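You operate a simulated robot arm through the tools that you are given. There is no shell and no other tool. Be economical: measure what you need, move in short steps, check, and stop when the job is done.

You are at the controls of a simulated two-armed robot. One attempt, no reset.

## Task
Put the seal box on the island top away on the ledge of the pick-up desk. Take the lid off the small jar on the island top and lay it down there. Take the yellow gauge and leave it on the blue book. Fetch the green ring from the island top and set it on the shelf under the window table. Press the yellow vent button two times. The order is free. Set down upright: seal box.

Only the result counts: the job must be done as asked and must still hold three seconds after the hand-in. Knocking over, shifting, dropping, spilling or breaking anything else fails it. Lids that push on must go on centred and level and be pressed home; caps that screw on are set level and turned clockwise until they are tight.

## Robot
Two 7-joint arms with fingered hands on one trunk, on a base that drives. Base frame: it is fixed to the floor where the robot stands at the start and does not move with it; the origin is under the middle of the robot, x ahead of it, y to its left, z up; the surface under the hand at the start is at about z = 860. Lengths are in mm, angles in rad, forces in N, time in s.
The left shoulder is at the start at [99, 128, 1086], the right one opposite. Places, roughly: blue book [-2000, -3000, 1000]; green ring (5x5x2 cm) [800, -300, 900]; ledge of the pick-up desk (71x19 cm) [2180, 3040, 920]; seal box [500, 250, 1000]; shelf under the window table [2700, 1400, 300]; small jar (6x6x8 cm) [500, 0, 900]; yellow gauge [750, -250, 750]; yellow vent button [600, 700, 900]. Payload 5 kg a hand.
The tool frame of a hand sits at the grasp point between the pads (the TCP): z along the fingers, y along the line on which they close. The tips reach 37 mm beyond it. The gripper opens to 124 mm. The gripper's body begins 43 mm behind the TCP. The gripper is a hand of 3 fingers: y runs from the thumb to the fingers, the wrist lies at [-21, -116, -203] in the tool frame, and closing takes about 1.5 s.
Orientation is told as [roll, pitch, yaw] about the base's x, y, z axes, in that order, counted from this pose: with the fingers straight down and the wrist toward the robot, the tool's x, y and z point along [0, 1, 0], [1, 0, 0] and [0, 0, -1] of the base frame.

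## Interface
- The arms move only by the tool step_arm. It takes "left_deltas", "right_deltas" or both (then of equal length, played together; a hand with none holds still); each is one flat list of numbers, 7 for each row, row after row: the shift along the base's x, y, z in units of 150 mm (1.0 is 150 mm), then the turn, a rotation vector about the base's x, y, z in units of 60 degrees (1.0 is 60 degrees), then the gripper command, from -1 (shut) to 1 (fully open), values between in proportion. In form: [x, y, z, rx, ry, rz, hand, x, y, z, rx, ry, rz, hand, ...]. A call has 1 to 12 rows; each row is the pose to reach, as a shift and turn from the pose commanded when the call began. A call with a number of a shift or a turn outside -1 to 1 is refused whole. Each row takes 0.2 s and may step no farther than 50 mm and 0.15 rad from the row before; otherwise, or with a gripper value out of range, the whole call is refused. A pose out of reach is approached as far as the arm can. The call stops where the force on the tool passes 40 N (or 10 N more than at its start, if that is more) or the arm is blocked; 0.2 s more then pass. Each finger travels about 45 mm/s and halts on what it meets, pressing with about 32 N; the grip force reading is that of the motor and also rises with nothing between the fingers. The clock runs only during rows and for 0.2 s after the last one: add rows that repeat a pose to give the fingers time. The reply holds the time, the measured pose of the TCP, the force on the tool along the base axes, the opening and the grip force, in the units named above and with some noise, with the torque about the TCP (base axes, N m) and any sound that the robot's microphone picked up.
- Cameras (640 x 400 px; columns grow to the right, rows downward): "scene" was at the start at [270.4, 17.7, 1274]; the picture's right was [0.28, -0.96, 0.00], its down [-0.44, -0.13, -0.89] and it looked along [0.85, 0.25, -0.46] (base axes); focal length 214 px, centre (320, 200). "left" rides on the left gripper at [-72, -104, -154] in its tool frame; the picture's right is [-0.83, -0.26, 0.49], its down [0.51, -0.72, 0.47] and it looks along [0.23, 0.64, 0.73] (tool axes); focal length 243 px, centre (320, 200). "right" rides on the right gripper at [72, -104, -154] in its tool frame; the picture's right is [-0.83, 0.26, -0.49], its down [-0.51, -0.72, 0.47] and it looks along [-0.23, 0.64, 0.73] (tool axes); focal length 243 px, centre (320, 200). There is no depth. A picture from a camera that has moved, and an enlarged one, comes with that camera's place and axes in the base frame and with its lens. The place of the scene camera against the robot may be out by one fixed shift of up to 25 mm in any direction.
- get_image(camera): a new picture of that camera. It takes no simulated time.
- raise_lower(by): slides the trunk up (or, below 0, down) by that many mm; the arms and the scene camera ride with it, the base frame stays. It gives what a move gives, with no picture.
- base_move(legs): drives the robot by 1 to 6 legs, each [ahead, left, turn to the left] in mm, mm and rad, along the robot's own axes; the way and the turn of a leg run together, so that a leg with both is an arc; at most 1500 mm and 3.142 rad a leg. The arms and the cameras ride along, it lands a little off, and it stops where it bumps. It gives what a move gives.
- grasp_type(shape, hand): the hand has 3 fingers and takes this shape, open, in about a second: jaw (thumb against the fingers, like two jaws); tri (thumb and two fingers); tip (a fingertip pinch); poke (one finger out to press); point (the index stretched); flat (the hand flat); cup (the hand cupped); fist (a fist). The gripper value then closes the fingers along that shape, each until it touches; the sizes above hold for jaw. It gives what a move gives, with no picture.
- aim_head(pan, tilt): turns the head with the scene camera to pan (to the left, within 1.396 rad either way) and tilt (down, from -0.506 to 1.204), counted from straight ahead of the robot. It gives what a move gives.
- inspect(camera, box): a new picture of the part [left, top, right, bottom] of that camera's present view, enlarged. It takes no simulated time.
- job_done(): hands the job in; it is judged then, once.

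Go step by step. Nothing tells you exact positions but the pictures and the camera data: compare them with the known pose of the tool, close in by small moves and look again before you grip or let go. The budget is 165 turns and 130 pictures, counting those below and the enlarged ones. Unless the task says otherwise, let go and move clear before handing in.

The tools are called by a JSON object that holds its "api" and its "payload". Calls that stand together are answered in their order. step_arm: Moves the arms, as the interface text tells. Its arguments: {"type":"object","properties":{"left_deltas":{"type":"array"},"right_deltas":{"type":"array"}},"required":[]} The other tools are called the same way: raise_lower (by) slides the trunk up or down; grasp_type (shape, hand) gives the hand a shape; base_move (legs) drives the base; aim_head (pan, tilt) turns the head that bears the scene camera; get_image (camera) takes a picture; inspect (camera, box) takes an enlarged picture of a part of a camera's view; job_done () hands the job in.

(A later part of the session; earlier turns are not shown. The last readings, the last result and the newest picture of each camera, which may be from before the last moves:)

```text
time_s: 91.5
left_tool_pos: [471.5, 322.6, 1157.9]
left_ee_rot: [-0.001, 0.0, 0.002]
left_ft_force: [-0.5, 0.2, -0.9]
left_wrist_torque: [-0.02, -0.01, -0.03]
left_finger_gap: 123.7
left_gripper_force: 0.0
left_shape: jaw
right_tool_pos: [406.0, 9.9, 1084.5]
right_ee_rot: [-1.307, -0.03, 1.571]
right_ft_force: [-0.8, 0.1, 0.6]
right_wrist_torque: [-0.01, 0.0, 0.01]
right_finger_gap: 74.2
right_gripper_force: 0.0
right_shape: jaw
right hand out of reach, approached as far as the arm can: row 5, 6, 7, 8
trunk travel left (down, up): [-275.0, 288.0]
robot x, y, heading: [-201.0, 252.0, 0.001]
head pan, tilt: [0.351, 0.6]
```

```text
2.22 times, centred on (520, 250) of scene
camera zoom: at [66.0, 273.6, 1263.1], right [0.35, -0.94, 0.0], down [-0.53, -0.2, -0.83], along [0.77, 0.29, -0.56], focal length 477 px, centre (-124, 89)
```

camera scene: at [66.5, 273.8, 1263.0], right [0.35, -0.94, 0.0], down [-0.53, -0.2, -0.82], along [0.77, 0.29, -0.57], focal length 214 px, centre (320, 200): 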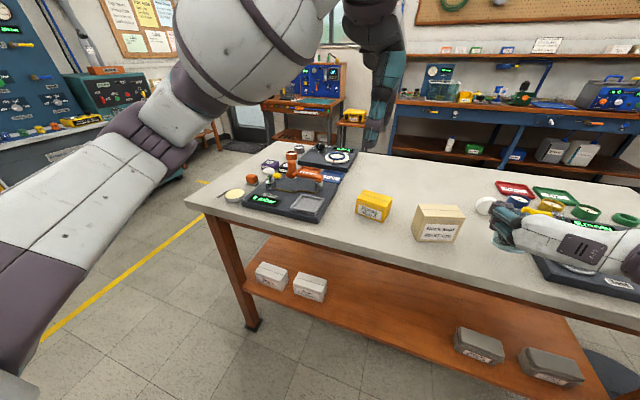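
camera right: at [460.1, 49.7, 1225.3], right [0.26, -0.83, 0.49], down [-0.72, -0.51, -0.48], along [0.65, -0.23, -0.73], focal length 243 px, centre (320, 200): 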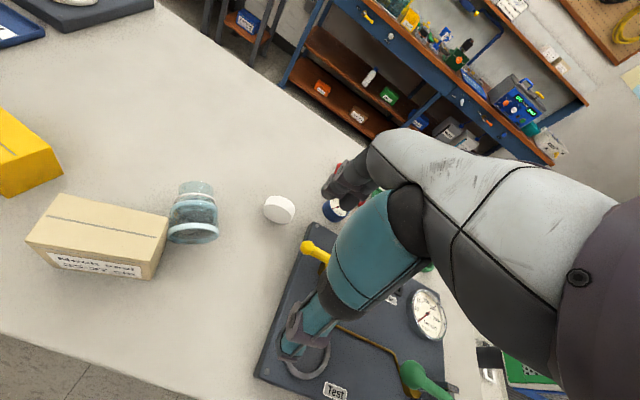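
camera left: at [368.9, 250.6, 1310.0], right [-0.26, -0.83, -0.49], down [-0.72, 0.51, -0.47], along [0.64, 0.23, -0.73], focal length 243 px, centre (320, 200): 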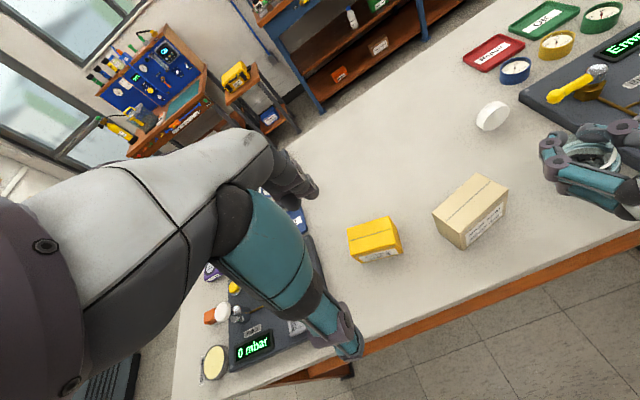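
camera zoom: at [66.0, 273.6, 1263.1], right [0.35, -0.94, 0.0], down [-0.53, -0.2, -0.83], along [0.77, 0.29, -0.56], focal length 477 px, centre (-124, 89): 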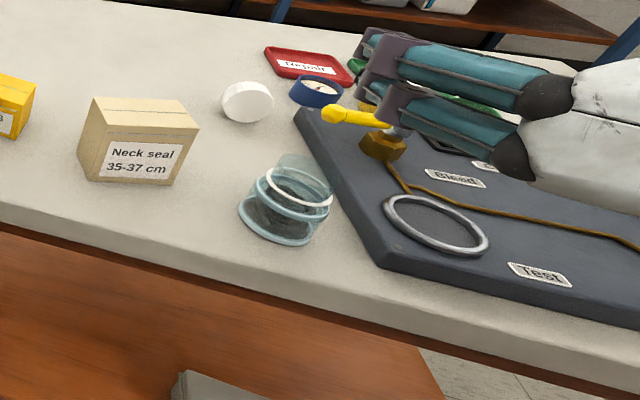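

The jar stands upright again at its old place. Next I'll bring the right hand back to pointing down, so I can tip the lid flat.

{"api": "step_arm", "payload": {"right_deltas": [0.1, 0, 0.1, 0, 0.13, 0, 0.2, 0.2, 0, 0.2, 0, 0.27, 0, 0, 0.35, 0, 0.3, 0, 0.41, 0, -0.3, 0.5, 0, 0.3, 0, 0.55, 0, -0.6, 0.65, 0, 0.3, 0, 0.69, 0, -1, 0.8, 0, 0.3, 0, 0.83, 0, -1, 1, 0, 0.3, 0, 0.97, 0, -1]}}

{"api": "step_arm", "payload": {"right_deltas": [0.1, 0, 0, 0, 0.13, 0, -1, 0.2, 0, -0.1, 0, 0.28, 0, -1]}}

{"api": "step_arm", "payload": {"right_deltas": [0.1, 0, 0, 0, 0, -0.14, -1, 0.15, 0, 0, 0, 0, -0.28, -1, 0.2, 0, 0, 0, 0, -0.42, -1, 0.25, 0, 0, 0, 0, -0.56, -1, 0.3, 0, 0, 0, 0, -0.7, -1, 0.3, 0, 0, 0, 0, -0.84, -1, 0.3, 0, 0, 0, 0, -0.98, -1]}}

{"api": "step_arm", "payload": {"right_deltas": [0, 0, 0, 0, 0, -0.14, -1, 0, 0, 0, 0, 0, -0.28, -1, 0, 0, 0, 0, 0, -0.42, -1, 0, 0, 0, 0, 0, -0.52, -1]}}

{"api": "get_image", "payload": {"camera": "right"}}

```text
time_s: 93.1
left_tool_pos: [474.6, 323.2, 1155.0]
left_ee_rot: [-0.003, 0.004, 0.003]
left_ft_force: [0.0, -0.9, 0.2]
left_wrist_torque: [-0.02, 0.02, -0.03]
left_finger_gap: 123.9
left_gripper_force: 0.1
left_shape: jaw
right_tool_pos: [558.1, 10.1, 1124.6]
right_ee_rot: [-0.289, -0.017, 1.544]
right_ft_force: [0.3, -0.4, 0.0]
right_wrist_torque: [0.0, 0.07, -0.01]
right_finger_gap: 0.2
right_gripper_force: 31.7
right_shape: jaw
trunk travel left (down, up): [-275.0, 288.0]
robot x, y, heading: [-198.4, 250.1, -0.002]
head pan, tilt: [0.351, 0.6]
```

```text
refused: row 2 steps farther than a row can; nothing moved
```

```text
time_s: 94.7
left_tool_pos: [472.2, 324.1, 1155.8]
left_ee_rot: [-0.004, 0.001, 0.003]
left_ft_force: [-0.1, 0.4, 0.1]
left_wrist_torque: [0.0, 0.0, -0.03]
left_finger_gap: 123.7
left_gripper_force: 0.0
left_shape: jaw
right_tool_pos: [598.6, 10.0, 1126.5]
right_ee_rot: [-0.296, -0.016, 0.516]
right_ft_force: [-0.3, -0.3, -0.1]
right_wrist_torque: [-0.04, -0.01, 0.0]
right_finger_gap: 0.0
right_gripper_force: 32.0
right_shape: jaw
trunk travel left (down, up): [-275.0, 288.0]
robot x, y, heading: [-200.1, 248.5, 0.001]
head pan, tilt: [0.351, 0.6]
```

```text
time_s: 95.7
left_tool_pos: [472.7, 323.0, 1156.2]
left_ee_rot: [-0.001, 0.0, 0.003]
left_ft_force: [-0.3, -0.1, 0.2]
left_wrist_torque: [-0.01, 0.01, -0.03]
left_finger_gap: 123.6
left_gripper_force: 0.0
left_shape: jaw
right_tool_pos: [598.5, 7.7, 1125.7]
right_ee_rot: [-0.293, -0.016, -0.028]
right_ft_force: [-0.2, -0.3, 0.6]
right_wrist_torque: [-0.02, 0.01, 0.01]
right_finger_gap: 0.2
right_gripper_force: 31.9
right_shape: jaw
trunk travel left (down, up): [-275.0, 288.0]
robot x, y, heading: [-199.9, 248.0, -0.004]
head pan, tilt: [0.351, 0.6]
```

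```text
40 pictures are left
camera right: at [495.7, 124.0, 1251.0], right [0.23, -0.66, 0.71], down [-0.73, -0.6, -0.32], along [0.64, -0.45, -0.62], focal length 243 px, centre (320, 200)
```

right: 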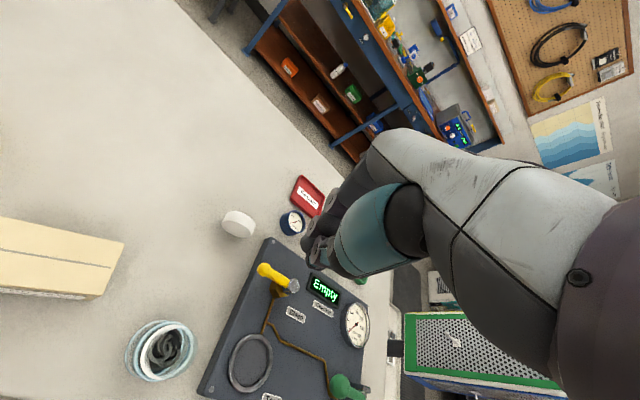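

Levelling the hand and moving behind the lid at (655,4), to push its top edge over.

{"api": "step_arm", "payload": {"right_deltas": [0.1, 0, -0.2, 0.14, 0, 0, -1, 0.25, -0.02, -0.45, 0.28, 0, 0, -1, 0.38, -0.02, -0.7, 0.28, 0, 0, -1, 0.38, -0.02, -0.95, 0.28, 0, 0, -1, 0.38, -0.02, -1, 0.28, 0, 0, -1]}}

{"api": "step_arm", "payload": {"right_deltas": [0, 0, -0.2, 0, 0, 0, -1, 0, 0, -0.31, 0, 0, 0, -1, 0.06, 0, -0.31, 0, 0, 0, -1, 0.12, 0, -0.31, 0, 0, 0, -1, 0.18, 0, -0.31, 0, 0, 0, -1, 0.24, 0, -0.31, 0, 0, 0, -1, 0.3, 0, -0.31, 0, 0, 0, -1, 0.35, 0, -0.31, 0, 0, 0, -1]}}

{"api": "inspect", "payload": {"camera": "scene", "box": [430, 130, 590, 250]}}

```text
time_s: 96.9
left_tool_pos: [473.1, 321.6, 1158.0]
left_ee_rot: [-0.001, 0.001, 0.002]
left_ft_force: [0.7, -0.3, 0.3]
left_wrist_torque: [0.0, 0.0, 0.01]
left_finger_gap: 123.7
left_gripper_force: 0.1
left_shape: jaw
right_tool_pos: [655.1, 3.5, 975.6]
right_ee_rot: [0.0, -0.008, -0.03]
right_ft_force: [-0.2, -0.2, 0.1]
right_wrist_torque: [0.0, 0.03, 0.01]
right_finger_gap: 0.3
right_gripper_force: 32.7
right_shape: jaw
trunk travel left (down, up): [-275.0, 288.0]
robot x, y, heading: [-194.8, 251.4, 0.002]
head pan, tilt: [0.351, 0.6]
```

```text
time_s: 98.7
left_tool_pos: [473.2, 322.1, 1155.8]
left_ee_rot: [0.001, 0.001, 0.001]
left_ft_force: [0.0, -0.7, -0.1]
left_wrist_torque: [0.02, 0.02, 0.02]
left_finger_gap: 123.5
left_gripper_force: 0.0
left_shape: jaw
right_tool_pos: [711.1, 6.9, 928.6]
right_ee_rot: [0.002, -0.007, -0.03]
right_ft_force: [0.3, -0.5, 0.5]
right_wrist_torque: [-0.03, 0.0, 0.0]
right_finger_gap: 0.3
right_gripper_force: 32.4
right_shape: jaw
trunk travel left (down, up): [-275.0, 288.0]
robot x, y, heading: [-200.9, 251.8, 0.0]
head pan, tilt: [0.351, 0.6]
```

```text
3.33 times, centred on (510, 190) of scene
camera zoom: at [66.5, 273.8, 1263.0], right [0.35, -0.94, 0.0], down [-0.53, -0.2, -0.82], along [0.77, 0.29, -0.57], focal length 715 px, centre (-313, 233)
```

zoom: 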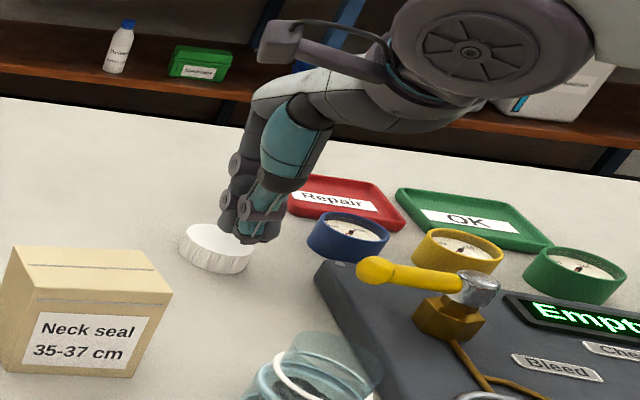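

The lid lies flat now. I'll raise the right hand clear, and bring the left hand over the seal box at (535,155), yaw 0.25.

{"api": "step_arm", "payload": {"right_deltas": [0, 0, 0.3, 0, 0, 0, -1, 0, 0, 0.6, 0, 0, 0, -1, -0.1, -0.2, 0.9, 0, 0, 0, 0, -0.2, -0.4, 1, 0, 0, 0, 0.5, -0.2, -0.65, 1, 0, 0, 0, 1, -0.2, -0.9, 1, 0, 0, 0, 1, -0.2, -0.9, 1, 0, 0, 0, 1], "left_deltas": [0, 0, 0, 0, 0, 0, 1, 0.05, -0.1, -0.1, 0, 0, 0.12, 1, 0.1, -0.25, -0.2, 0, 0, 0.24, 1, 0.2, -0.5, -0.3, 0, 0, 0.24, 1, 0.3, -0.75, -0.4, 0, 0, 0.24, 1, 0.42, -1, -0.45, 0, 0, 0.24, 1, 0.42, -1, -0.5, 0, 0, 0.24, 1]}}

{"api": "step_arm", "payload": {"left_deltas": [0, -0.11, -0.25, 0, 0, 0, 1, 0, -0.11, -0.5, 0, 0, 0, 1, 0, -0.11, -0.5, 0, 0, 0, 1]}}

{"api": "get_image", "payload": {"camera": "left"}}

{"api": "get_image", "payload": {"camera": "right"}}

```text
refused: row 3 steps farther than a row can; nothing moved
```

```text
time_s: 99.5
left_tool_pos: [472.3, 304.7, 1080.7]
left_ee_rot: [0.001, 0.0, 0.003]
left_ft_force: [-0.6, -0.1, 0.0]
left_wrist_torque: [0.03, -0.01, 0.0]
left_finger_gap: 123.7
left_gripper_force: 0.1
left_shape: jaw
right_tool_pos: [709.6, 6.1, 930.5]
right_ee_rot: [0.001, -0.009, -0.031]
right_ft_force: [-0.2, 0.2, 0.3]
right_wrist_torque: [0.0, -0.09, -0.02]
right_finger_gap: 0.0
right_gripper_force: 32.1
right_shape: jaw
trunk travel left (down, up): [-275.0, 288.0]
robot x, y, heading: [-200.9, 252.5, -0.001]
head pan, tilt: [0.351, 0.6]
```

```text
38 pictures are left
camera left: at [367.9, 232.9, 1234.6], right [-0.26, -0.83, -0.49], down [-0.72, 0.51, -0.47], along [0.64, 0.23, -0.73], focal length 243 px, centre (320, 200)
```

left: 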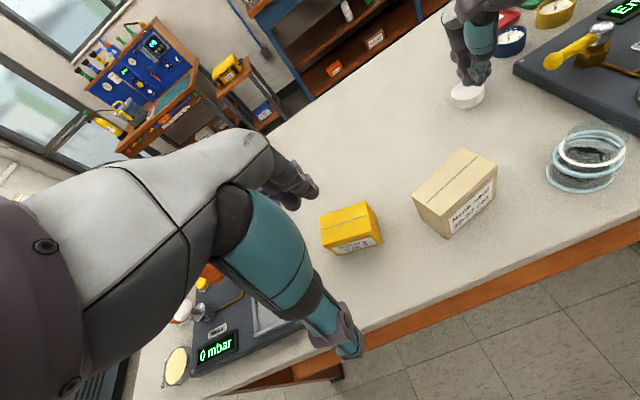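

```text
37 pictures are left
camera right: at [606.1, 81.1, 1083.4], right [0.23, -0.84, 0.49], down [-0.73, -0.48, -0.48], along [0.64, -0.25, -0.73], focal length 243 px, centre (320, 200)
```

right: 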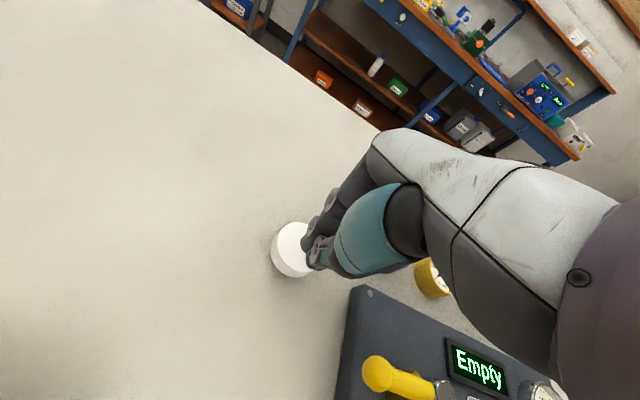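

The lid is flat and the box's centre is confirmed at (535,153). Repeating the moves with smaller steps.

{"api": "step_arm", "payload": {"right_deltas": [0, 0, 0.3, 0, 0, 0, -1, 0, 0, 0.6, 0, 0, 0, -1, 0, -0.15, 0.8, 0, 0, 0, 0, -0.1, -0.35, 0.9, 0, 0, 0, 0.5, -0.15, -0.55, 1, 0, 0, 0, 1, -0.15, -0.75, 1, 0, 0, 0, 1, -0.15, -0.75, 1, 0, 0, 0, 1], "left_deltas": [0, 0, 0, 0, 0, 0, 1, 0.05, -0.15, -0.05, 0, 0, 0.12, 1, 0.1, -0.35, -0.1, 0, 0, 0.24, 1, 0.2, -0.55, -0.2, 0, 0, 0.24, 1, 0.3, -0.75, -0.3, 0, 0, 0.24, 1, 0.4, -0.95, -0.4, 0, 0, 0.24, 1, 0.42, -1, -0.5, 0, 0, 0.24, 1]}}

{"api": "inspect", "payload": {"camera": "left", "box": [240, 150, 440, 350]}}

```text
time_s: 101.1
left_tool_pos: [536.7, 158.0, 1004.7]
left_ee_rot: [-0.002, -0.001, 0.254]
left_ft_force: [0.5, 0.2, 0.3]
left_wrist_torque: [-0.04, 0.01, 0.01]
left_finger_gap: 123.5
left_gripper_force: 0.0
left_shape: jaw
right_tool_pos: [687.5, -104.5, 1080.1]
right_ee_rot: [-0.001, -0.008, -0.029]
right_ft_force: [0.7, 0.7, -1.0]
right_wrist_torque: [-0.06, 0.04, -0.05]
right_finger_gap: 84.9
right_gripper_force: 0.1
right_shape: jaw
trunk travel left (down, up): [-275.0, 288.0]
robot x, y, heading: [-199.0, 252.3, 0.002]
head pan, tilt: [0.351, 0.6]
```

```text
2.00 times, centred on (340, 250) of left
camera zoom: at [454.1, 62.2, 1157.8], right [-0.04, -0.87, -0.49], down [-0.83, 0.31, -0.47], along [0.56, 0.38, -0.73], focal length 485 px, centre (280, 100)
```

zoom: 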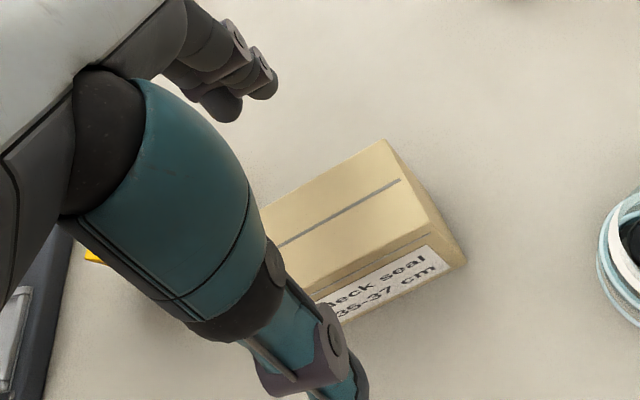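

Aligned. Descending and gripping the box.

{"api": "step_arm", "payload": {"left_deltas": [-0.01, -0.02, -0.2, 0, 0, 0, 1, -0.01, -0.02, -0.4, 0, 0, 0, 1, -0.01, -0.02, -0.58, 0, 0, 0, 1, -0.01, -0.02, -0.58, 0, 0, 0, 0.2, -0.01, -0.02, -0.58, 0, 0, 0, -0.3, -0.01, -0.02, -0.58, 0, 0, 0, -1, -0.01, -0.02, -0.58, 0, 0, 0, -1, -0.01, -0.02, -0.58, 0, 0, 0, -1, -0.01, -0.02, -0.58, 0, 0, 0, -1, -0.01, -0.02, -0.4, 0, 0, 0, -1, -0.01, -0.02, -0.2, 0, 0, 0, -1, -0.01, -0.02, 0.1, 0, 0, 0, -1]}}

```text
time_s: 103.7
left_tool_pos: [532.6, 151.8, 1024.2]
left_ee_rot: [-0.001, 0.001, 0.253]
left_ft_force: [-0.8, 0.5, -1.9]
left_wrist_torque: [0.02, -0.03, 0.01]
left_finger_gap: 44.2
left_gripper_force: 31.7
left_shape: jaw
right_tool_pos: [685.6, -106.0, 1081.7]
right_ee_rot: [0.001, -0.01, -0.03]
right_ft_force: [-0.7, 0.1, -0.3]
right_wrist_torque: [0.01, -0.04, 0.01]
right_finger_gap: 123.7
right_gripper_force: 0.1
right_shape: jaw
trunk travel left (down, up): [-275.0, 288.0]
robot x, y, heading: [-201.0, 252.5, 0.002]
head pan, tilt: [0.351, 0.6]
```

Box held. I'll raise it, then drive to bring the ring within the right hand's reach.

{"api": "step_arm", "payload": {"left_deltas": [0, 0.1, 0.25, 0, 0, 0, -1, 0, 0.3, 0.5, 0, 0, 0, -1, 0, 0.55, 0.65, 0, 0, 0, -1, 0, 0.8, 0.65, 0, 0, 0, -1, 0, 0.8, 0.65, 0, 0, 0, -1]}}

{"api": "base_move", "payload": {"legs": [[0, -400, 0], [150, 0, 0]]}}

{"api": "get_image", "payload": {"camera": "right"}}

```text
time_s: 104.9
left_tool_pos: [532.0, 271.9, 1118.9]
left_ee_rot: [0.001, 0.0, 0.253]
left_ft_force: [-0.1, 0.5, -0.9]
left_wrist_torque: [-0.01, 0.0, 0.02]
left_finger_gap: 44.2
left_gripper_force: 31.5
left_shape: jaw
right_tool_pos: [687.4, -106.5, 1080.5]
right_ee_rot: [0.002, -0.007, -0.03]
right_ft_force: [-0.8, 0.5, 0.9]
right_wrist_torque: [0.04, -0.04, 0.04]
right_finger_gap: 123.4
right_gripper_force: 0.0
right_shape: jaw
trunk travel left (down, up): [-275.0, 288.0]
robot x, y, heading: [-199.8, 248.9, -0.001]
head pan, tilt: [0.351, 0.6]
```

```text
time_s: 110.0
left_tool_pos: [680.9, -132.6, 1120.6]
left_ee_rot: [-0.002, -0.002, 0.253]
left_ft_force: [-0.3, -0.6, -1.0]
left_wrist_torque: [0.02, -0.02, 0.03]
left_finger_gap: 44.3
left_gripper_force: 32.0
left_shape: jaw
right_tool_pos: [836.4, -512.2, 1082.1]
right_ee_rot: [-0.001, -0.01, -0.034]
right_ft_force: [-0.4, -0.6, 0.7]
right_wrist_torque: [-0.02, -0.05, 0.01]
right_finger_gap: 123.7
right_gripper_force: 0.0
right_shape: jaw
trunk travel left (down, up): [-275.0, 288.0]
robot x, y, heading: [-45.9, -153.3, -0.0]
head pan, tilt: [0.351, 0.6]
```

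```text
35 pictures are left
camera right: at [731.9, -436.1, 1235.2], right [0.23, -0.84, 0.49], down [-0.73, -0.48, -0.48], along [0.64, -0.25, -0.73], focal length 243 px, centre (320, 200)
```

right: 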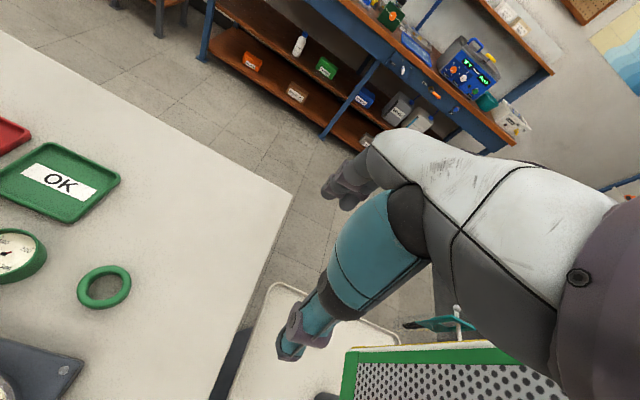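

The ring sits near (779,-348). I'll bring the right hand above it, partly open, and check.

{"api": "step_arm", "payload": {"right_deltas": [-0.1, 0.25, 0, 0, 0, 0, 0.35, -0.2, 0.5, -0.1, 0, 0, 0, 0.35, -0.3, 0.75, -0.2, 0, 0, 0, 0.35, -0.38, 1, -0.3, 0, 0, 0, 0.35, -0.38, 1, -0.5, 0, 0, 0, 0.35]}}

{"api": "step_arm", "payload": {"right_deltas": [0, 0.09, -0.2, 0, 0, 0.03, 0.35, 0, 0.09, -0.3, 0, 0, 0.03, 0.35, 0, 0.09, -0.3, 0, 0, 0.03, 0.35]}}

{"api": "get_image", "payload": {"camera": "right"}}

```text
time_s: 111.2
left_tool_pos: [683.2, -135.0, 1117.4]
left_ee_rot: [0.002, 0.002, 0.249]
left_ft_force: [0.5, 0.1, -1.3]
left_wrist_torque: [0.02, 0.04, 0.03]
left_finger_gap: 44.1
left_gripper_force: 32.3
left_shape: jaw
right_tool_pos: [782.5, -366.2, 1004.5]
right_ee_rot: [0.0, -0.005, -0.032]
right_ft_force: [0.0, 0.5, -0.7]
right_wrist_torque: [0.06, 0.05, 0.05]
right_finger_gap: 84.0
right_gripper_force: 0.0
right_shape: jaw
trunk travel left (down, up): [-275.0, 288.0]
robot x, y, heading: [-49.3, -152.3, 0.001]
head pan, tilt: [0.351, 0.6]
```

```text
time_s: 112.0
left_tool_pos: [681.2, -132.1, 1120.7]
left_ee_rot: [0.0, 0.0, 0.252]
left_ft_force: [0.6, 0.8, -0.6]
left_wrist_torque: [-0.02, -0.02, -0.01]
left_finger_gap: 44.4
left_gripper_force: 31.9
left_shape: jaw
right_tool_pos: [779.9, -349.7, 960.2]
right_ee_rot: [0.001, -0.009, -0.002]
right_ft_force: [-0.6, 0.2, -0.4]
right_wrist_torque: [-0.03, -0.03, 0.02]
right_finger_gap: 84.2
right_gripper_force: 0.1
right_shape: jaw
trunk travel left (down, up): [-275.0, 288.0]
robot x, y, heading: [-47.4, -153.5, 0.002]
head pan, tilt: [0.351, 0.6]
```

```text
34 pictures are left
camera right: at [673.4, -277.0, 1114.2], right [0.26, -0.83, 0.49], down [-0.72, -0.51, -0.48], along [0.65, -0.23, -0.73], focal length 243 px, centre (320, 200)
```

right: 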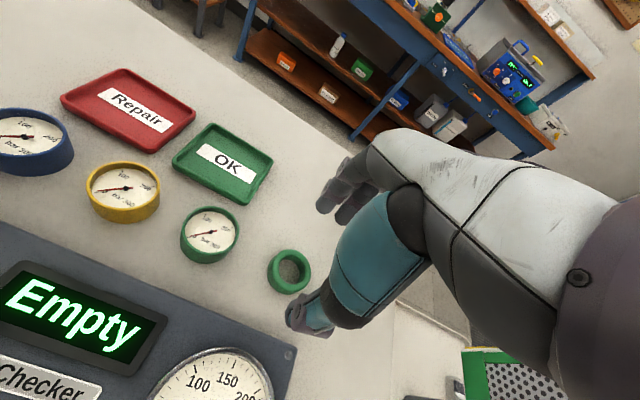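

The ring is confirmed at (779,-348), right under the TCP. Descending, gripping and lifting.

{"api": "step_arm", "payload": {"right_deltas": [0, 0.01, -0.2, 0, 0, 0, 0.35, 0, 0.01, -0.39, 0, 0, 0, 0.35, 0, 0.01, -0.39, 0, 0, 0, 0, 0, 0.01, -0.39, 0, 0, 0, -0.5, 0, 0.01, -0.39, 0, 0, 0, -1, 0, 0.01, -0.39, 0, 0, 0, -1, 0, 0.01, -0.39, 0, 0, 0, -1, 0, 0.01, -0.2, 0, 0, 0, -1, 0, 0.01, 0.1, 0, 0, 0, -1, 0, 0.01, 0.4, 0, 0, 0, -1, 0, 0.01, 0.7, 0, 0, 0, -1]}}

{"api": "inspect", "payload": {"camera": "right", "box": [220, 160, 400, 380]}}

```text
time_s: 114.4
left_tool_pos: [681.0, -133.2, 1119.8]
left_ee_rot: [-0.002, -0.002, 0.25]
left_ft_force: [-1.1, 0.4, -1.4]
left_wrist_torque: [-0.01, -0.04, 0.0]
left_finger_gap: 44.3
left_gripper_force: 32.2
left_shape: jaw
right_tool_pos: [778.7, -342.8, 1068.0]
right_ee_rot: [0.001, -0.009, -0.001]
right_ft_force: [-1.3, 0.0, -0.4]
right_wrist_torque: [0.0, -0.01, 0.01]
right_finger_gap: 36.7
right_gripper_force: 32.2
right_shape: jaw
trunk travel left (down, up): [-275.0, 288.0]
robot x, y, heading: [-46.9, -151.6, -0.001]
head pan, tilt: [0.351, 0.6]
```

```text
1.82 times, centred on (310, 270) of right
camera zoom: at [672.0, -271.4, 1220.7], right [0.26, -0.83, 0.49], down [-0.72, -0.51, -0.48], along [0.65, -0.23, -0.73], focal length 441 px, centre (338, 73)
```

zoom: 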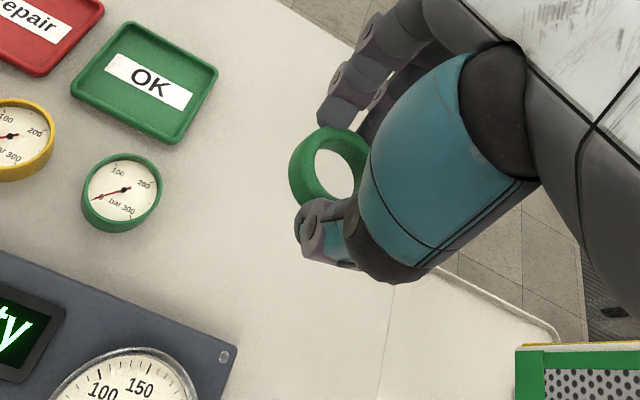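

The ring is held level. Both hands are loaded, so I'll draw the right hand in and drive around the island's left end toward the window table.

{"api": "step_arm", "payload": {"right_deltas": [-0.25, 0.05, 0.2, 0, 0, 0, -1, -0.5, 0.05, 0.4, 0, 0, 0, -1, -0.75, 0.05, 0.5, 0, 0, 0, -1, -0.75, 0.05, 0.5, 0, 0, 0, -1]}}

{"api": "base_move", "payload": {"legs": [[-300, 0, 0], [0, 1000, 0], [0, 550, 0], [1100, 0, 0]]}}

{"api": "aim_head", "payload": {"pan": 0.1, "tilt": 0.45}}

{"api": "get_image", "payload": {"camera": "scene"}}

```text
time_s: 115.4
left_tool_pos: [683.6, -132.0, 1119.8]
left_ee_rot: [0.001, -0.002, 0.25]
left_ft_force: [0.3, 0.3, -0.6]
left_wrist_torque: [-0.01, 0.0, 0.03]
left_finger_gap: 44.3
left_gripper_force: 32.4
left_shape: jaw
right_tool_pos: [664.9, -338.1, 1140.5]
right_ee_rot: [0.0, -0.005, -0.003]
right_ft_force: [0.5, 0.9, -0.6]
right_wrist_torque: [0.01, 0.04, 0.03]
right_finger_gap: 36.9
right_gripper_force: 31.9
right_shape: jaw
trunk travel left (down, up): [-275.0, 288.0]
robot x, y, heading: [-49.9, -149.8, 0.001]
head pan, tilt: [0.351, 0.6]
```

```text
time_s: 136.6
left_tool_pos: [1517.7, 1374.2, 1120.6]
left_ee_rot: [-0.001, 0.0, 0.203]
left_ft_force: [0.7, 0.2, -1.6]
left_wrist_torque: [0.0, 0.01, 0.0]
left_finger_gap: 44.3
left_gripper_force: 31.2
left_shape: jaw
right_tool_pos: [1492.6, 1170.5, 1141.0]
right_ee_rot: [0.002, -0.011, -0.049]
right_ft_force: [0.1, -0.3, -0.8]
right_wrist_torque: [0.02, -0.02, 0.01]
right_finger_gap: 36.8
right_gripper_force: 32.0
right_shape: jaw
trunk travel left (down, up): [-275.0, 288.0]
robot x, y, heading: [786.0, 1387.3, -0.043]
head pan, tilt: [0.351, 0.6]
```

```text
time_s: 137.3
left_tool_pos: [1518.9, 1375.7, 1120.4]
left_ee_rot: [-0.001, 0.001, 0.204]
left_ft_force: [-0.1, 1.5, -1.1]
left_wrist_torque: [0.03, -0.03, 0.02]
left_finger_gap: 44.3
left_gripper_force: 32.0
left_shape: jaw
right_tool_pos: [1491.4, 1168.8, 1140.4]
right_ee_rot: [0.0, -0.008, -0.048]
right_ft_force: [-0.9, 0.0, -0.2]
right_wrist_torque: [-0.02, 0.04, 0.01]
right_finger_gap: 36.8
right_gripper_force: 31.9
right_shape: jaw
trunk travel left (down, up): [-275.0, 288.0]
robot x, y, heading: [789.6, 1389.7, -0.048]
head pan, tilt: [0.099, 0.45]
```

```text
32 pictures are left
camera scene: at [1062.1, 1377.7, 1276.5], right [0.05, -1.0, 0.0], down [-0.44, -0.02, -0.9], along [0.9, 0.05, -0.44], focal length 214 px, centre (320, 200)
```

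scene: 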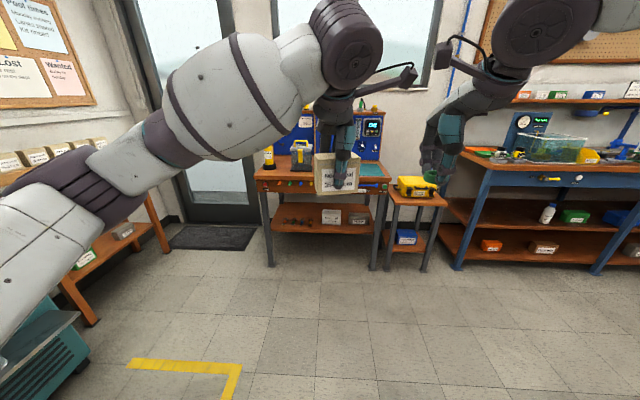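

The window table's front is at x≈2400, y 1030-1870, shelf at z≈350. Enlarging the shelf to find a free place.

{"api": "inspect", "payload": {"camera": "scene", "box": [255, 170, 395, 275]}}

```text
3.81 times, centred on (325, 222) of scene
camera zoom: at [1062.1, 1377.7, 1276.5], right [0.05, -1.0, 0.0], down [-0.44, -0.02, -0.9], along [0.9, 0.05, -0.44], focal length 817 px, centre (301, 114)
```

zoom: 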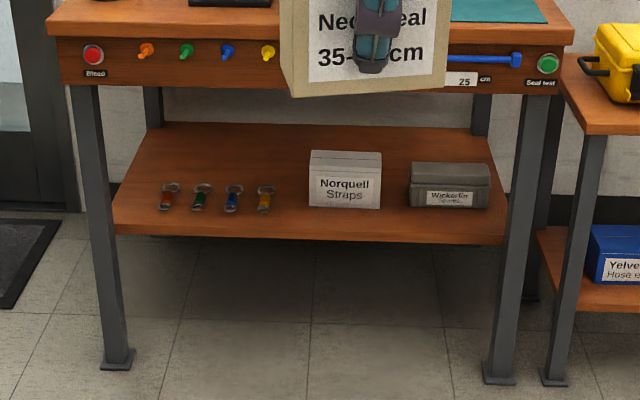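

A free strip lies at the shelf front. I'll deliver the seal box first: drive on, turn left and approach the pick-up desk.

{"api": "base_move", "payload": {"legs": [[810, 0, 0.048], [0, 0, 1.571], [500, -450, 0]]}}

{"api": "aim_head", "payload": {"pan": 0.0, "tilt": 0.45}}

{"api": "get_image", "payload": {"camera": "scene"}}

```text
time_s: 149.6
left_tool_pos: [2049.9, 2612.6, 1119.2]
left_ee_rot: [-0.001, 0.0, 1.817]
left_ft_force: [-0.4, -0.6, -0.5]
left_wrist_torque: [-0.01, 0.0, 0.0]
left_finger_gap: 43.8
left_gripper_force: 31.8
left_shape: jaw
right_tool_pos: [2257.0, 2594.6, 1140.7]
right_ee_rot: [0.001, -0.009, 1.566]
right_ft_force: [-0.3, -0.1, 0.7]
right_wrist_torque: [0.0, 0.01, 0.0]
right_finger_gap: 36.4
right_gripper_force: 32.1
right_shape: jaw
trunk travel left (down, up): [-275.0, 288.0]
robot x, y, heading: [2062.4, 1881.4, 1.566]
head pan, tilt: [0.099, 0.45]
```

```text
time_s: 150.2
left_tool_pos: [2049.1, 2614.0, 1119.5]
left_ee_rot: [0.001, 0.0, 1.816]
left_ft_force: [1.0, 0.4, -0.9]
left_wrist_torque: [0.0, -0.02, 0.02]
left_finger_gap: 43.7
left_gripper_force: 32.0
left_shape: jaw
right_tool_pos: [2256.8, 2594.6, 1140.6]
right_ee_rot: [0.0, -0.01, 1.563]
right_ft_force: [-0.5, -0.1, 0.7]
right_wrist_torque: [0.01, 0.02, 0.0]
right_finger_gap: 36.7
right_gripper_force: 32.4
right_shape: jaw
trunk travel left (down, up): [-275.0, 288.0]
robot x, y, heading: [2066.1, 1885.0, 1.565]
head pan, tilt: [0.0, 0.45]
```

```text
30 pictures are left
camera scene: at [2073.1, 2144.3, 1276.5], right [1.0, -0.01, 0.0], down [0.0, -0.44, -0.9], along [0.01, 0.9, -0.44], focal length 214 px, centre (320, 200)
```

scene: 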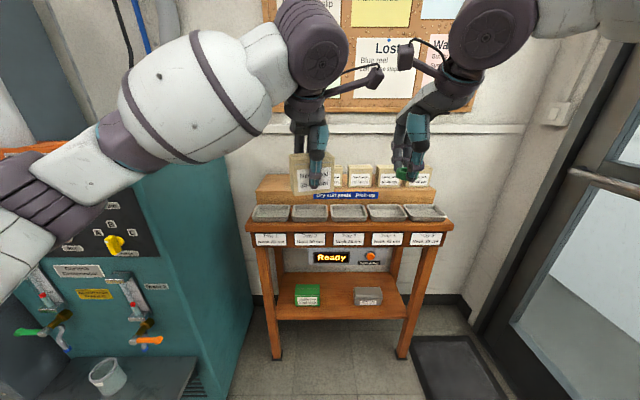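

{"api": "inspect", "payload": {"camera": "scene", "box": [240, 140, 460, 280]}}

```text
2.86 times, centred on (350, 210) of scene
camera zoom: at [2073.1, 2144.3, 1276.5], right [1.0, -0.01, 0.0], down [0.0, -0.44, -0.9], along [0.01, 0.9, -0.44], focal length 613 px, centre (234, 171)
```

zoom: 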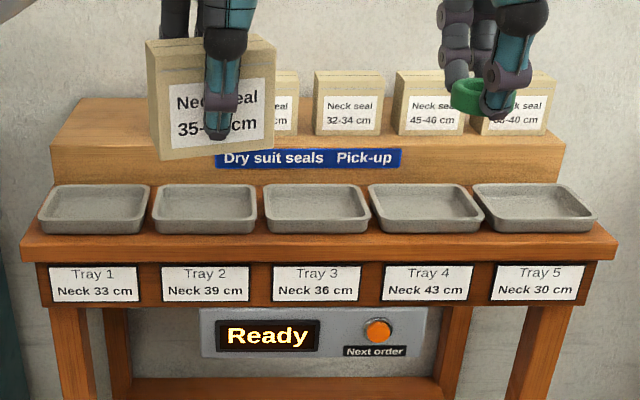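

The raised back step is the ledge (z≈920, y 2945-3135), and its left part near x=1930 is free. Driving closer.

{"api": "base_move", "payload": {"legs": [[0, -100, 0], [340, 0, 0]]}}

{"api": "step_arm", "payload": {"left_deltas": [-0.2, 0, 0, 0, 0, -0.12, -1, -0.4, 0, 0, 0, 0, -0.234, -1, -0.6, 0, 0, 0, 0, -0.234, -1, -0.8, 0, 0, 0, 0, -0.234, -1, -1, 0, 0, 0, 0, -0.234, -1, -1, 0, 0, 0, 0, -0.234, -1]}}

{"api": "get_image", "payload": {"camera": "scene"}}

```text
time_s: 153.6
left_tool_pos: [2163.9, 2947.6, 1119.9]
left_ee_rot: [0.0, -0.002, 1.806]
left_ft_force: [0.3, -0.1, -1.7]
left_wrist_torque: [0.0, 0.04, 0.01]
left_finger_gap: 43.9
left_gripper_force: 32.3
left_shape: jaw
right_tool_pos: [2368.4, 2925.4, 1141.6]
right_ee_rot: [-0.001, -0.009, 1.553]
right_ft_force: [-0.3, -0.6, 0.1]
right_wrist_torque: [0.04, -0.01, -0.03]
right_finger_gap: 36.5
right_gripper_force: 31.8
right_shape: jaw
trunk travel left (down, up): [-275.0, 288.0]
robot x, y, heading: [2171.2, 2218.4, 1.55]
head pan, tilt: [0.0, 0.45]
```

```text
time_s: 155.2
left_tool_pos: [2075.8, 2941.1, 1135.3]
left_ee_rot: [0.014, -0.017, 1.503]
left_ft_force: [0.0, -0.8, 0.0]
left_wrist_torque: [0.06, -0.01, 0.02]
left_finger_gap: 44.1
left_gripper_force: 32.2
left_shape: jaw
right_tool_pos: [2415.1, 2908.1, 1145.2]
right_ee_rot: [0.018, -0.019, 1.518]
right_ft_force: [-0.1, -0.8, 0.8]
right_wrist_torque: [0.11, -0.03, -0.02]
right_finger_gap: 36.4
right_gripper_force: 32.0
right_shape: jaw
trunk travel left (down, up): [-275.0, 288.0]
robot x, y, heading: [2174.0, 2217.7, 1.519]
head pan, tilt: [0.0, 0.45]
stopped in row 6 (left hand): the arm was blocked; the commanded pose is now the measured one
```

```text
28 pictures are left
camera scene: at [2214.9, 2466.1, 1278.4], right [1.0, -0.05, -0.02], down [-0.04, -0.43, -0.9], along [0.04, 0.9, -0.43], focal length 214 px, centre (320, 200)
```

scene: 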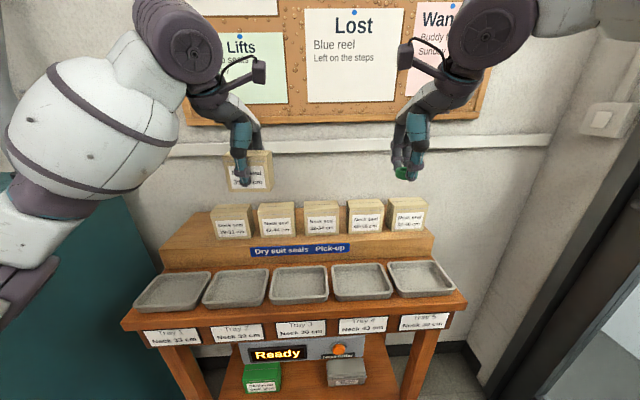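

The left elbow touched the teal machine, and the ledge holds five boxes with about 110 mm free at its left end. I'll relieve the arm and back the base off so the arm can stretch straighter.

{"api": "step_arm", "payload": {"left_deltas": [0.15, 0.03, 0, 0, 0, 0, -1, 0.3, 0.1, 0, 0, 0, 0, -1, 0.45, 0.2, 0, 0, 0, 0, -1, 0.5, 0.2, 0, 0, 0, 0, -1]}}

{"api": "base_move", "payload": {"legs": [[-120, 0, 0], [0, 0, 0.05]]}}

```text
time_s: 156.2
left_tool_pos: [2113.4, 2982.2, 1122.4]
left_ee_rot: [-0.003, -0.005, 1.524]
left_ft_force: [-0.7, 0.3, -1.6]
left_wrist_torque: [0.01, -0.05, -0.02]
left_finger_gap: 44.1
left_gripper_force: 31.9
left_shape: jaw
right_tool_pos: [2386.1, 2922.0, 1141.8]
right_ee_rot: [0.001, -0.01, 1.529]
right_ft_force: [0.0, -0.3, -1.0]
right_wrist_torque: [-0.02, -0.06, -0.03]
right_finger_gap: 36.6
right_gripper_force: 32.5
right_shape: jaw
trunk travel left (down, up): [-275.0, 288.0]
robot x, y, heading: [2172.8, 2215.3, 1.531]
head pan, tilt: [0.0, 0.45]
```

```text
time_s: 157.8
left_tool_pos: [2076.9, 2861.4, 1122.5]
left_ee_rot: [-0.002, -0.005, 1.564]
left_ft_force: [0.3, -0.6, -1.0]
left_wrist_torque: [0.02, 0.02, -0.01]
left_finger_gap: 43.8
left_gripper_force: 32.4
left_shape: jaw
right_tool_pos: [2351.5, 2813.1, 1140.6]
right_ee_rot: [0.003, -0.008, 1.573]
right_ft_force: [0.4, -0.1, -0.3]
right_wrist_torque: [0.0, 0.02, 0.02]
right_finger_gap: 36.4
right_gripper_force: 32.2
right_shape: jaw
trunk travel left (down, up): [-275.0, 288.0]
robot x, y, heading: [2166.6, 2101.2, 1.574]
head pan, tilt: [0.0, 0.45]
```

{"api": "step_arm", "payload": {"left_deltas": [0, 0.25, 0, 0, 0, 0, -1, -0.1, 0.5, 0, 0, 0, 0, -1, -0.2, 0.75, 0, 0, 0, 0, -1, -0.35, 0.95, 0, 0, 0, 0, -1, -0.6, 1, 0, 0, 0, 0, -1, -0.8, 1, 0, 0, 0, 0, -1, -0.8, 1, 0, 0, 0, 0, -1]}}

{"api": "get_image", "payload": {"camera": "left"}}

```text
time_s: 159.4
left_tool_pos: [1958.9, 3010.5, 1125.2]
left_ee_rot: [-0.002, -0.005, 1.565]
left_ft_force: [-0.9, -0.3, -0.8]
left_wrist_torque: [-0.02, 0.01, -0.03]
left_finger_gap: 43.6
left_gripper_force: 32.4
left_shape: jaw
right_tool_pos: [2351.4, 2813.3, 1141.5]
right_ee_rot: [0.001, -0.01, 1.573]
right_ft_force: [0.1, 0.5, -1.4]
right_wrist_torque: [0.02, 0.03, 0.0]
right_finger_gap: 36.5
right_gripper_force: 31.8
right_shape: jaw
trunk travel left (down, up): [-275.0, 288.0]
robot x, y, heading: [2164.8, 2098.2, 1.572]
head pan, tilt: [0.0, 0.45]
```

```text
27 pictures are left
camera left: at [2030.0, 2905.8, 1277.5], right [0.83, -0.26, -0.49], down [-0.51, -0.72, -0.48], along [-0.23, 0.65, -0.73], focal length 243 px, centre (320, 200)
```

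left: 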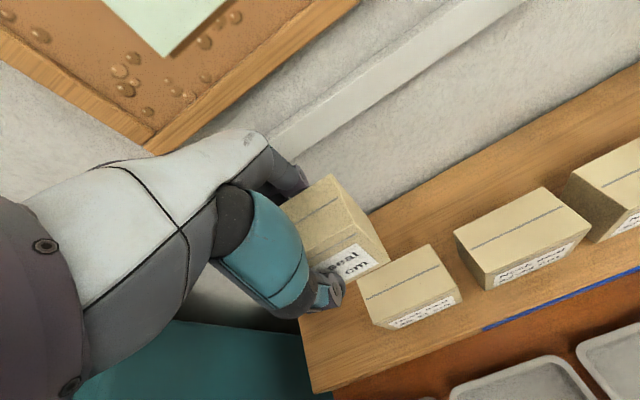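

Free room shows at the ledge's left and back: I'll set the box at about (1878,3062), behind and left of the first box. Driving 60 mm closer and moving over.

{"api": "base_move", "payload": {"legs": [[55, 0, 0]]}}

{"api": "step_arm", "payload": {"left_deltas": [-0.15, 0, 0, 0, 0, 0, -1, -0.3, 0, 0, 0, 0, 0, -1, -0.45, 0, 0, 0, 0, 0, -1, -0.54, 0, 0, 0, 0, 0, -1, -0.54, 0, 0, 0, 0, 0, -1]}}

{"api": "get_image", "payload": {"camera": "left"}}

```text
time_s: 160.5
left_tool_pos: [1957.7, 3066.2, 1124.1]
left_ee_rot: [-0.002, 0.001, 1.565]
left_ft_force: [-0.1, 0.0, -2.0]
left_wrist_torque: [-0.03, 0.03, -0.02]
left_finger_gap: 43.0
left_gripper_force: 32.0
left_shape: jaw
right_tool_pos: [2350.9, 2872.1, 1137.5]
right_ee_rot: [-0.001, -0.005, 1.57]
right_ft_force: [0.1, 0.0, -0.7]
right_wrist_torque: [-0.03, 0.01, 0.02]
right_finger_gap: 36.1
right_gripper_force: 32.1
right_shape: jaw
trunk travel left (down, up): [-275.0, 288.0]
robot x, y, heading: [2164.4, 2154.5, 1.571]
head pan, tilt: [0.0, 0.45]
stopped in leg 1: the force on the tool passed its limit at 56 N (the readings are from after the stop); the commanded pose is now the measured one
```

```text
time_s: 161.7
left_tool_pos: [1878.0, 3066.0, 1125.6]
left_ee_rot: [-0.002, -0.003, 1.563]
left_ft_force: [0.2, 0.2, -1.2]
left_wrist_torque: [-0.01, 0.01, 0.01]
left_finger_gap: 43.0
left_gripper_force: 32.0
left_shape: jaw
right_tool_pos: [2351.4, 2870.7, 1140.2]
right_ee_rot: [0.001, -0.008, 1.572]
right_ft_force: [0.4, 0.0, -0.2]
right_wrist_torque: [-0.03, 0.05, -0.03]
right_finger_gap: 36.3
right_gripper_force: 31.6
right_shape: jaw
trunk travel left (down, up): [-275.0, 288.0]
robot x, y, heading: [2167.5, 2159.1, 1.566]
head pan, tilt: [0.0, 0.45]
```

```text
26 pictures are left
camera left: at [1949.6, 2961.5, 1278.9], right [0.83, -0.27, -0.49], down [-0.51, -0.72, -0.47], along [-0.23, 0.65, -0.73], focal length 243 px, centre (320, 200)
```

left: 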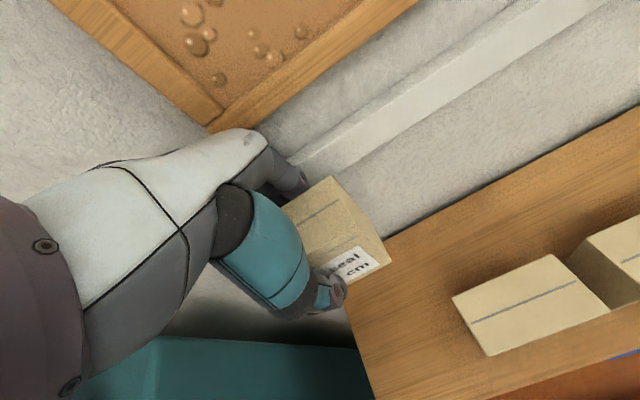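

The knuckles brushed the wall rail. I'll pull 20 mm forward, to (1885,3046), and lower the box.

{"api": "step_arm", "payload": {"left_deltas": [0.04, -0.13, 0, 0, 0, 0, -1, 0.04, -0.13, -0.2, 0, 0, 0, -1, 0.04, -0.13, -0.4, 0, 0, 0, -1, 0.04, -0.13, -0.6, 0, 0, 0, -1, 0.04, -0.13, -0.8, 0, 0, 0, -1, 0.04, -0.13, -0.9, 0, 0, 0, -1, 0.04, -0.13, -0.93, 0, 0, 0, -1, 0.04, -0.13, -0.96, 0, 0, 0, -1, 0.04, -0.13, -0.98, 0, 0, 0, -1, 0.04, -0.13, -1, 0, 0, 0, -1]}}

{"api": "get_image", "payload": {"camera": "left"}}

```text
time_s: 163.9
left_tool_pos: [1882.4, 3042.8, 979.9]
left_ee_rot: [-0.001, -0.01, 1.564]
left_ft_force: [-2.7, 4.0, 23.5]
left_wrist_torque: [0.03, 0.09, 0.07]
left_finger_gap: 45.3
left_gripper_force: 32.5
left_shape: jaw
right_tool_pos: [2351.6, 2867.7, 1142.0]
right_ee_rot: [0.002, -0.01, 1.572]
right_ft_force: [0.6, -0.1, 0.2]
right_wrist_torque: [-0.02, -0.01, 0.02]
right_finger_gap: 36.6
right_gripper_force: 31.8
right_shape: jaw
trunk travel left (down, up): [-275.0, 288.0]
robot x, y, heading: [2170.4, 2156.9, 1.572]
head pan, tilt: [0.0, 0.45]
```

```text
25 pictures are left
camera left: at [1954.0, 2938.2, 1132.6], right [0.83, -0.26, -0.49], down [-0.51, -0.71, -0.48], along [-0.23, 0.65, -0.73], focal length 243 px, centre (320, 200)
```

left: 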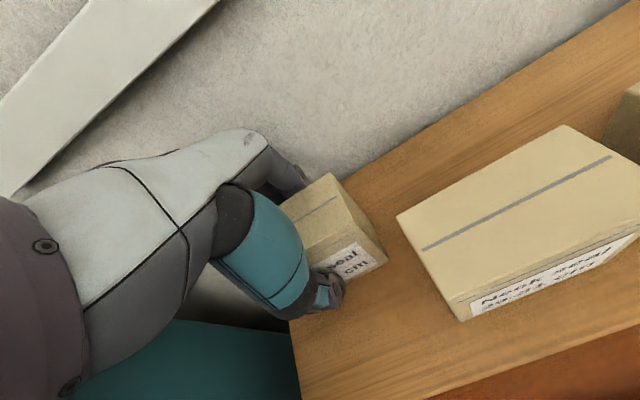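

The box rests on the ledge, clear of its neighbour. Opening and rising straight up.

{"api": "step_arm", "payload": {"left_deltas": [0, 0, 0.008, 0, 0, 0, -1, 0, 0, 0.008, 0, 0, 0, -0.1, 0, 0, 0.008, 0, 0, 0, 0.15, 0, 0, 0.008, 0, 0, 0, 0.15, 0, 0, 0.008, 0, 0, 0, 0.15, 0, 0, 0.2, 0, 0, 0, 0.15, 0, 0, 0.4, 0, 0, 0, 0.15, 0, 0, 0.7, 0, 0, 0, 0.15, 0, 0, 1, 0, 0, 0, 0.15]}}

{"api": "get_image", "payload": {"camera": "left"}}

```text
time_s: 165.9
left_tool_pos: [1883.2, 3046.3, 1121.6]
left_ee_rot: [-0.001, -0.004, 1.566]
left_ft_force: [0.7, 0.5, -0.5]
left_wrist_torque: [0.03, 0.03, 0.0]
left_finger_gap: 70.8
left_gripper_force: 0.1
left_shape: jaw
right_tool_pos: [2352.0, 2870.1, 1139.7]
right_ee_rot: [0.001, -0.008, 1.571]
right_ft_force: [0.3, -0.8, -0.6]
right_wrist_torque: [0.02, 0.02, -0.03]
right_finger_gap: 36.4
right_gripper_force: 31.7
right_shape: jaw
trunk travel left (down, up): [-275.0, 288.0]
robot x, y, heading: [2163.5, 2151.8, 1.578]
head pan, tilt: [0.0, 0.45]
```

```text
24 pictures are left
camera left: at [1955.0, 2941.1, 1274.8], right [0.83, -0.27, -0.49], down [-0.51, -0.72, -0.48], along [-0.23, 0.65, -0.73], focal length 243 px, centre (320, 200)
```

left: 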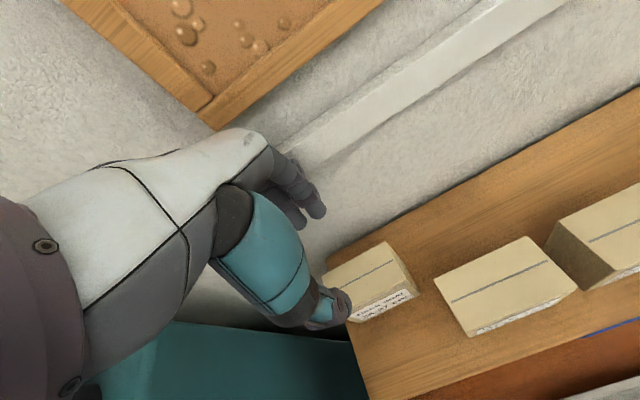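

The seal box stands upright on the ledge. I'll back the base away, then tuck the left hand in and raise it.

{"api": "base_move", "payload": {"legs": [[-250, 0, 0]]}}

{"api": "step_arm", "payload": {"left_deltas": [0, -0.2, 0.15, 0, 0, 0, 0.15, 0, -0.4, 0.3, 0, 0, 0, 0.15, 0.1, -0.6, 0.45, 0, 0, 0, 0.15, 0.2, -0.8, 0.6, 0, 0, 0, 0.15, 0.3, -1, 0.75, 0, 0, 0, 0.15, 0.4, -1, 1, 0, 0, 0, 0.15, 0.4, -1, 1, 0, 0, 0, 0.15]}}

{"api": "base_move", "payload": {"legs": [[-450, 560, 0], [0, 0, -1.571], [-100, 270, 0]]}}

```text
time_s: 167.4
left_tool_pos: [1870.3, 2896.7, 1125.7]
left_ee_rot: [-0.004, -0.013, 1.574]
left_ft_force: [0.3, -0.3, 1.0]
left_wrist_torque: [0.01, -0.03, 0.02]
left_finger_gap: 71.2
left_gripper_force: 0.1
left_shape: jaw
right_tool_pos: [2340.9, 2725.3, 1144.0]
right_ee_rot: [0.0, -0.015, 1.584]
right_ft_force: [-0.9, 0.0, -0.4]
right_wrist_torque: [0.03, -0.03, 0.0]
right_finger_gap: 36.4
right_gripper_force: 31.9
right_shape: jaw
trunk travel left (down, up): [-275.0, 288.0]
robot x, y, heading: [2165.1, 2010.1, 1.583]
head pan, tilt: [0.0, 0.45]
stopped in leg 1: the robot was blocked; the commanded pose is now the measured one
```

```text
time_s: 169.0
left_tool_pos: [1929.3, 2750.8, 1275.4]
left_ee_rot: [-0.004, -0.01, 1.573]
left_ft_force: [0.4, -0.4, -0.3]
left_wrist_torque: [0.01, -0.05, -0.01]
left_finger_gap: 70.9
left_gripper_force: 0.1
left_shape: jaw
right_tool_pos: [2340.6, 2727.1, 1143.6]
right_ee_rot: [0.0, -0.011, 1.582]
right_ft_force: [-0.1, 0.8, 0.1]
right_wrist_torque: [-0.01, -0.03, 0.01]
right_finger_gap: 36.2
right_gripper_force: 32.1
right_shape: jaw
trunk travel left (down, up): [-275.0, 288.0]
robot x, y, heading: [2163.6, 2014.4, 1.585]
head pan, tilt: [0.0, 0.45]
```

```text
time_s: 180.9
left_tool_pos: [2205.8, 2092.2, 1275.0]
left_ee_rot: [-0.001, -0.013, 0.044]
left_ft_force: [0.5, 0.8, 0.2]
left_wrist_torque: [0.0, 0.0, -0.01]
left_finger_gap: 71.4
left_gripper_force: 0.2
left_shape: jaw
right_tool_pos: [2200.7, 1682.2, 1142.3]
right_ee_rot: [0.001, -0.011, 0.054]
right_ft_force: [0.2, -0.5, -0.3]
right_wrist_torque: [0.0, -0.02, -0.01]
right_finger_gap: 36.0
right_gripper_force: 32.2
right_shape: jaw
trunk travel left (down, up): [-275.0, 288.0]
robot x, y, heading: [1475.1, 1829.4, 0.053]
head pan, tilt: [0.0, 0.45]
```

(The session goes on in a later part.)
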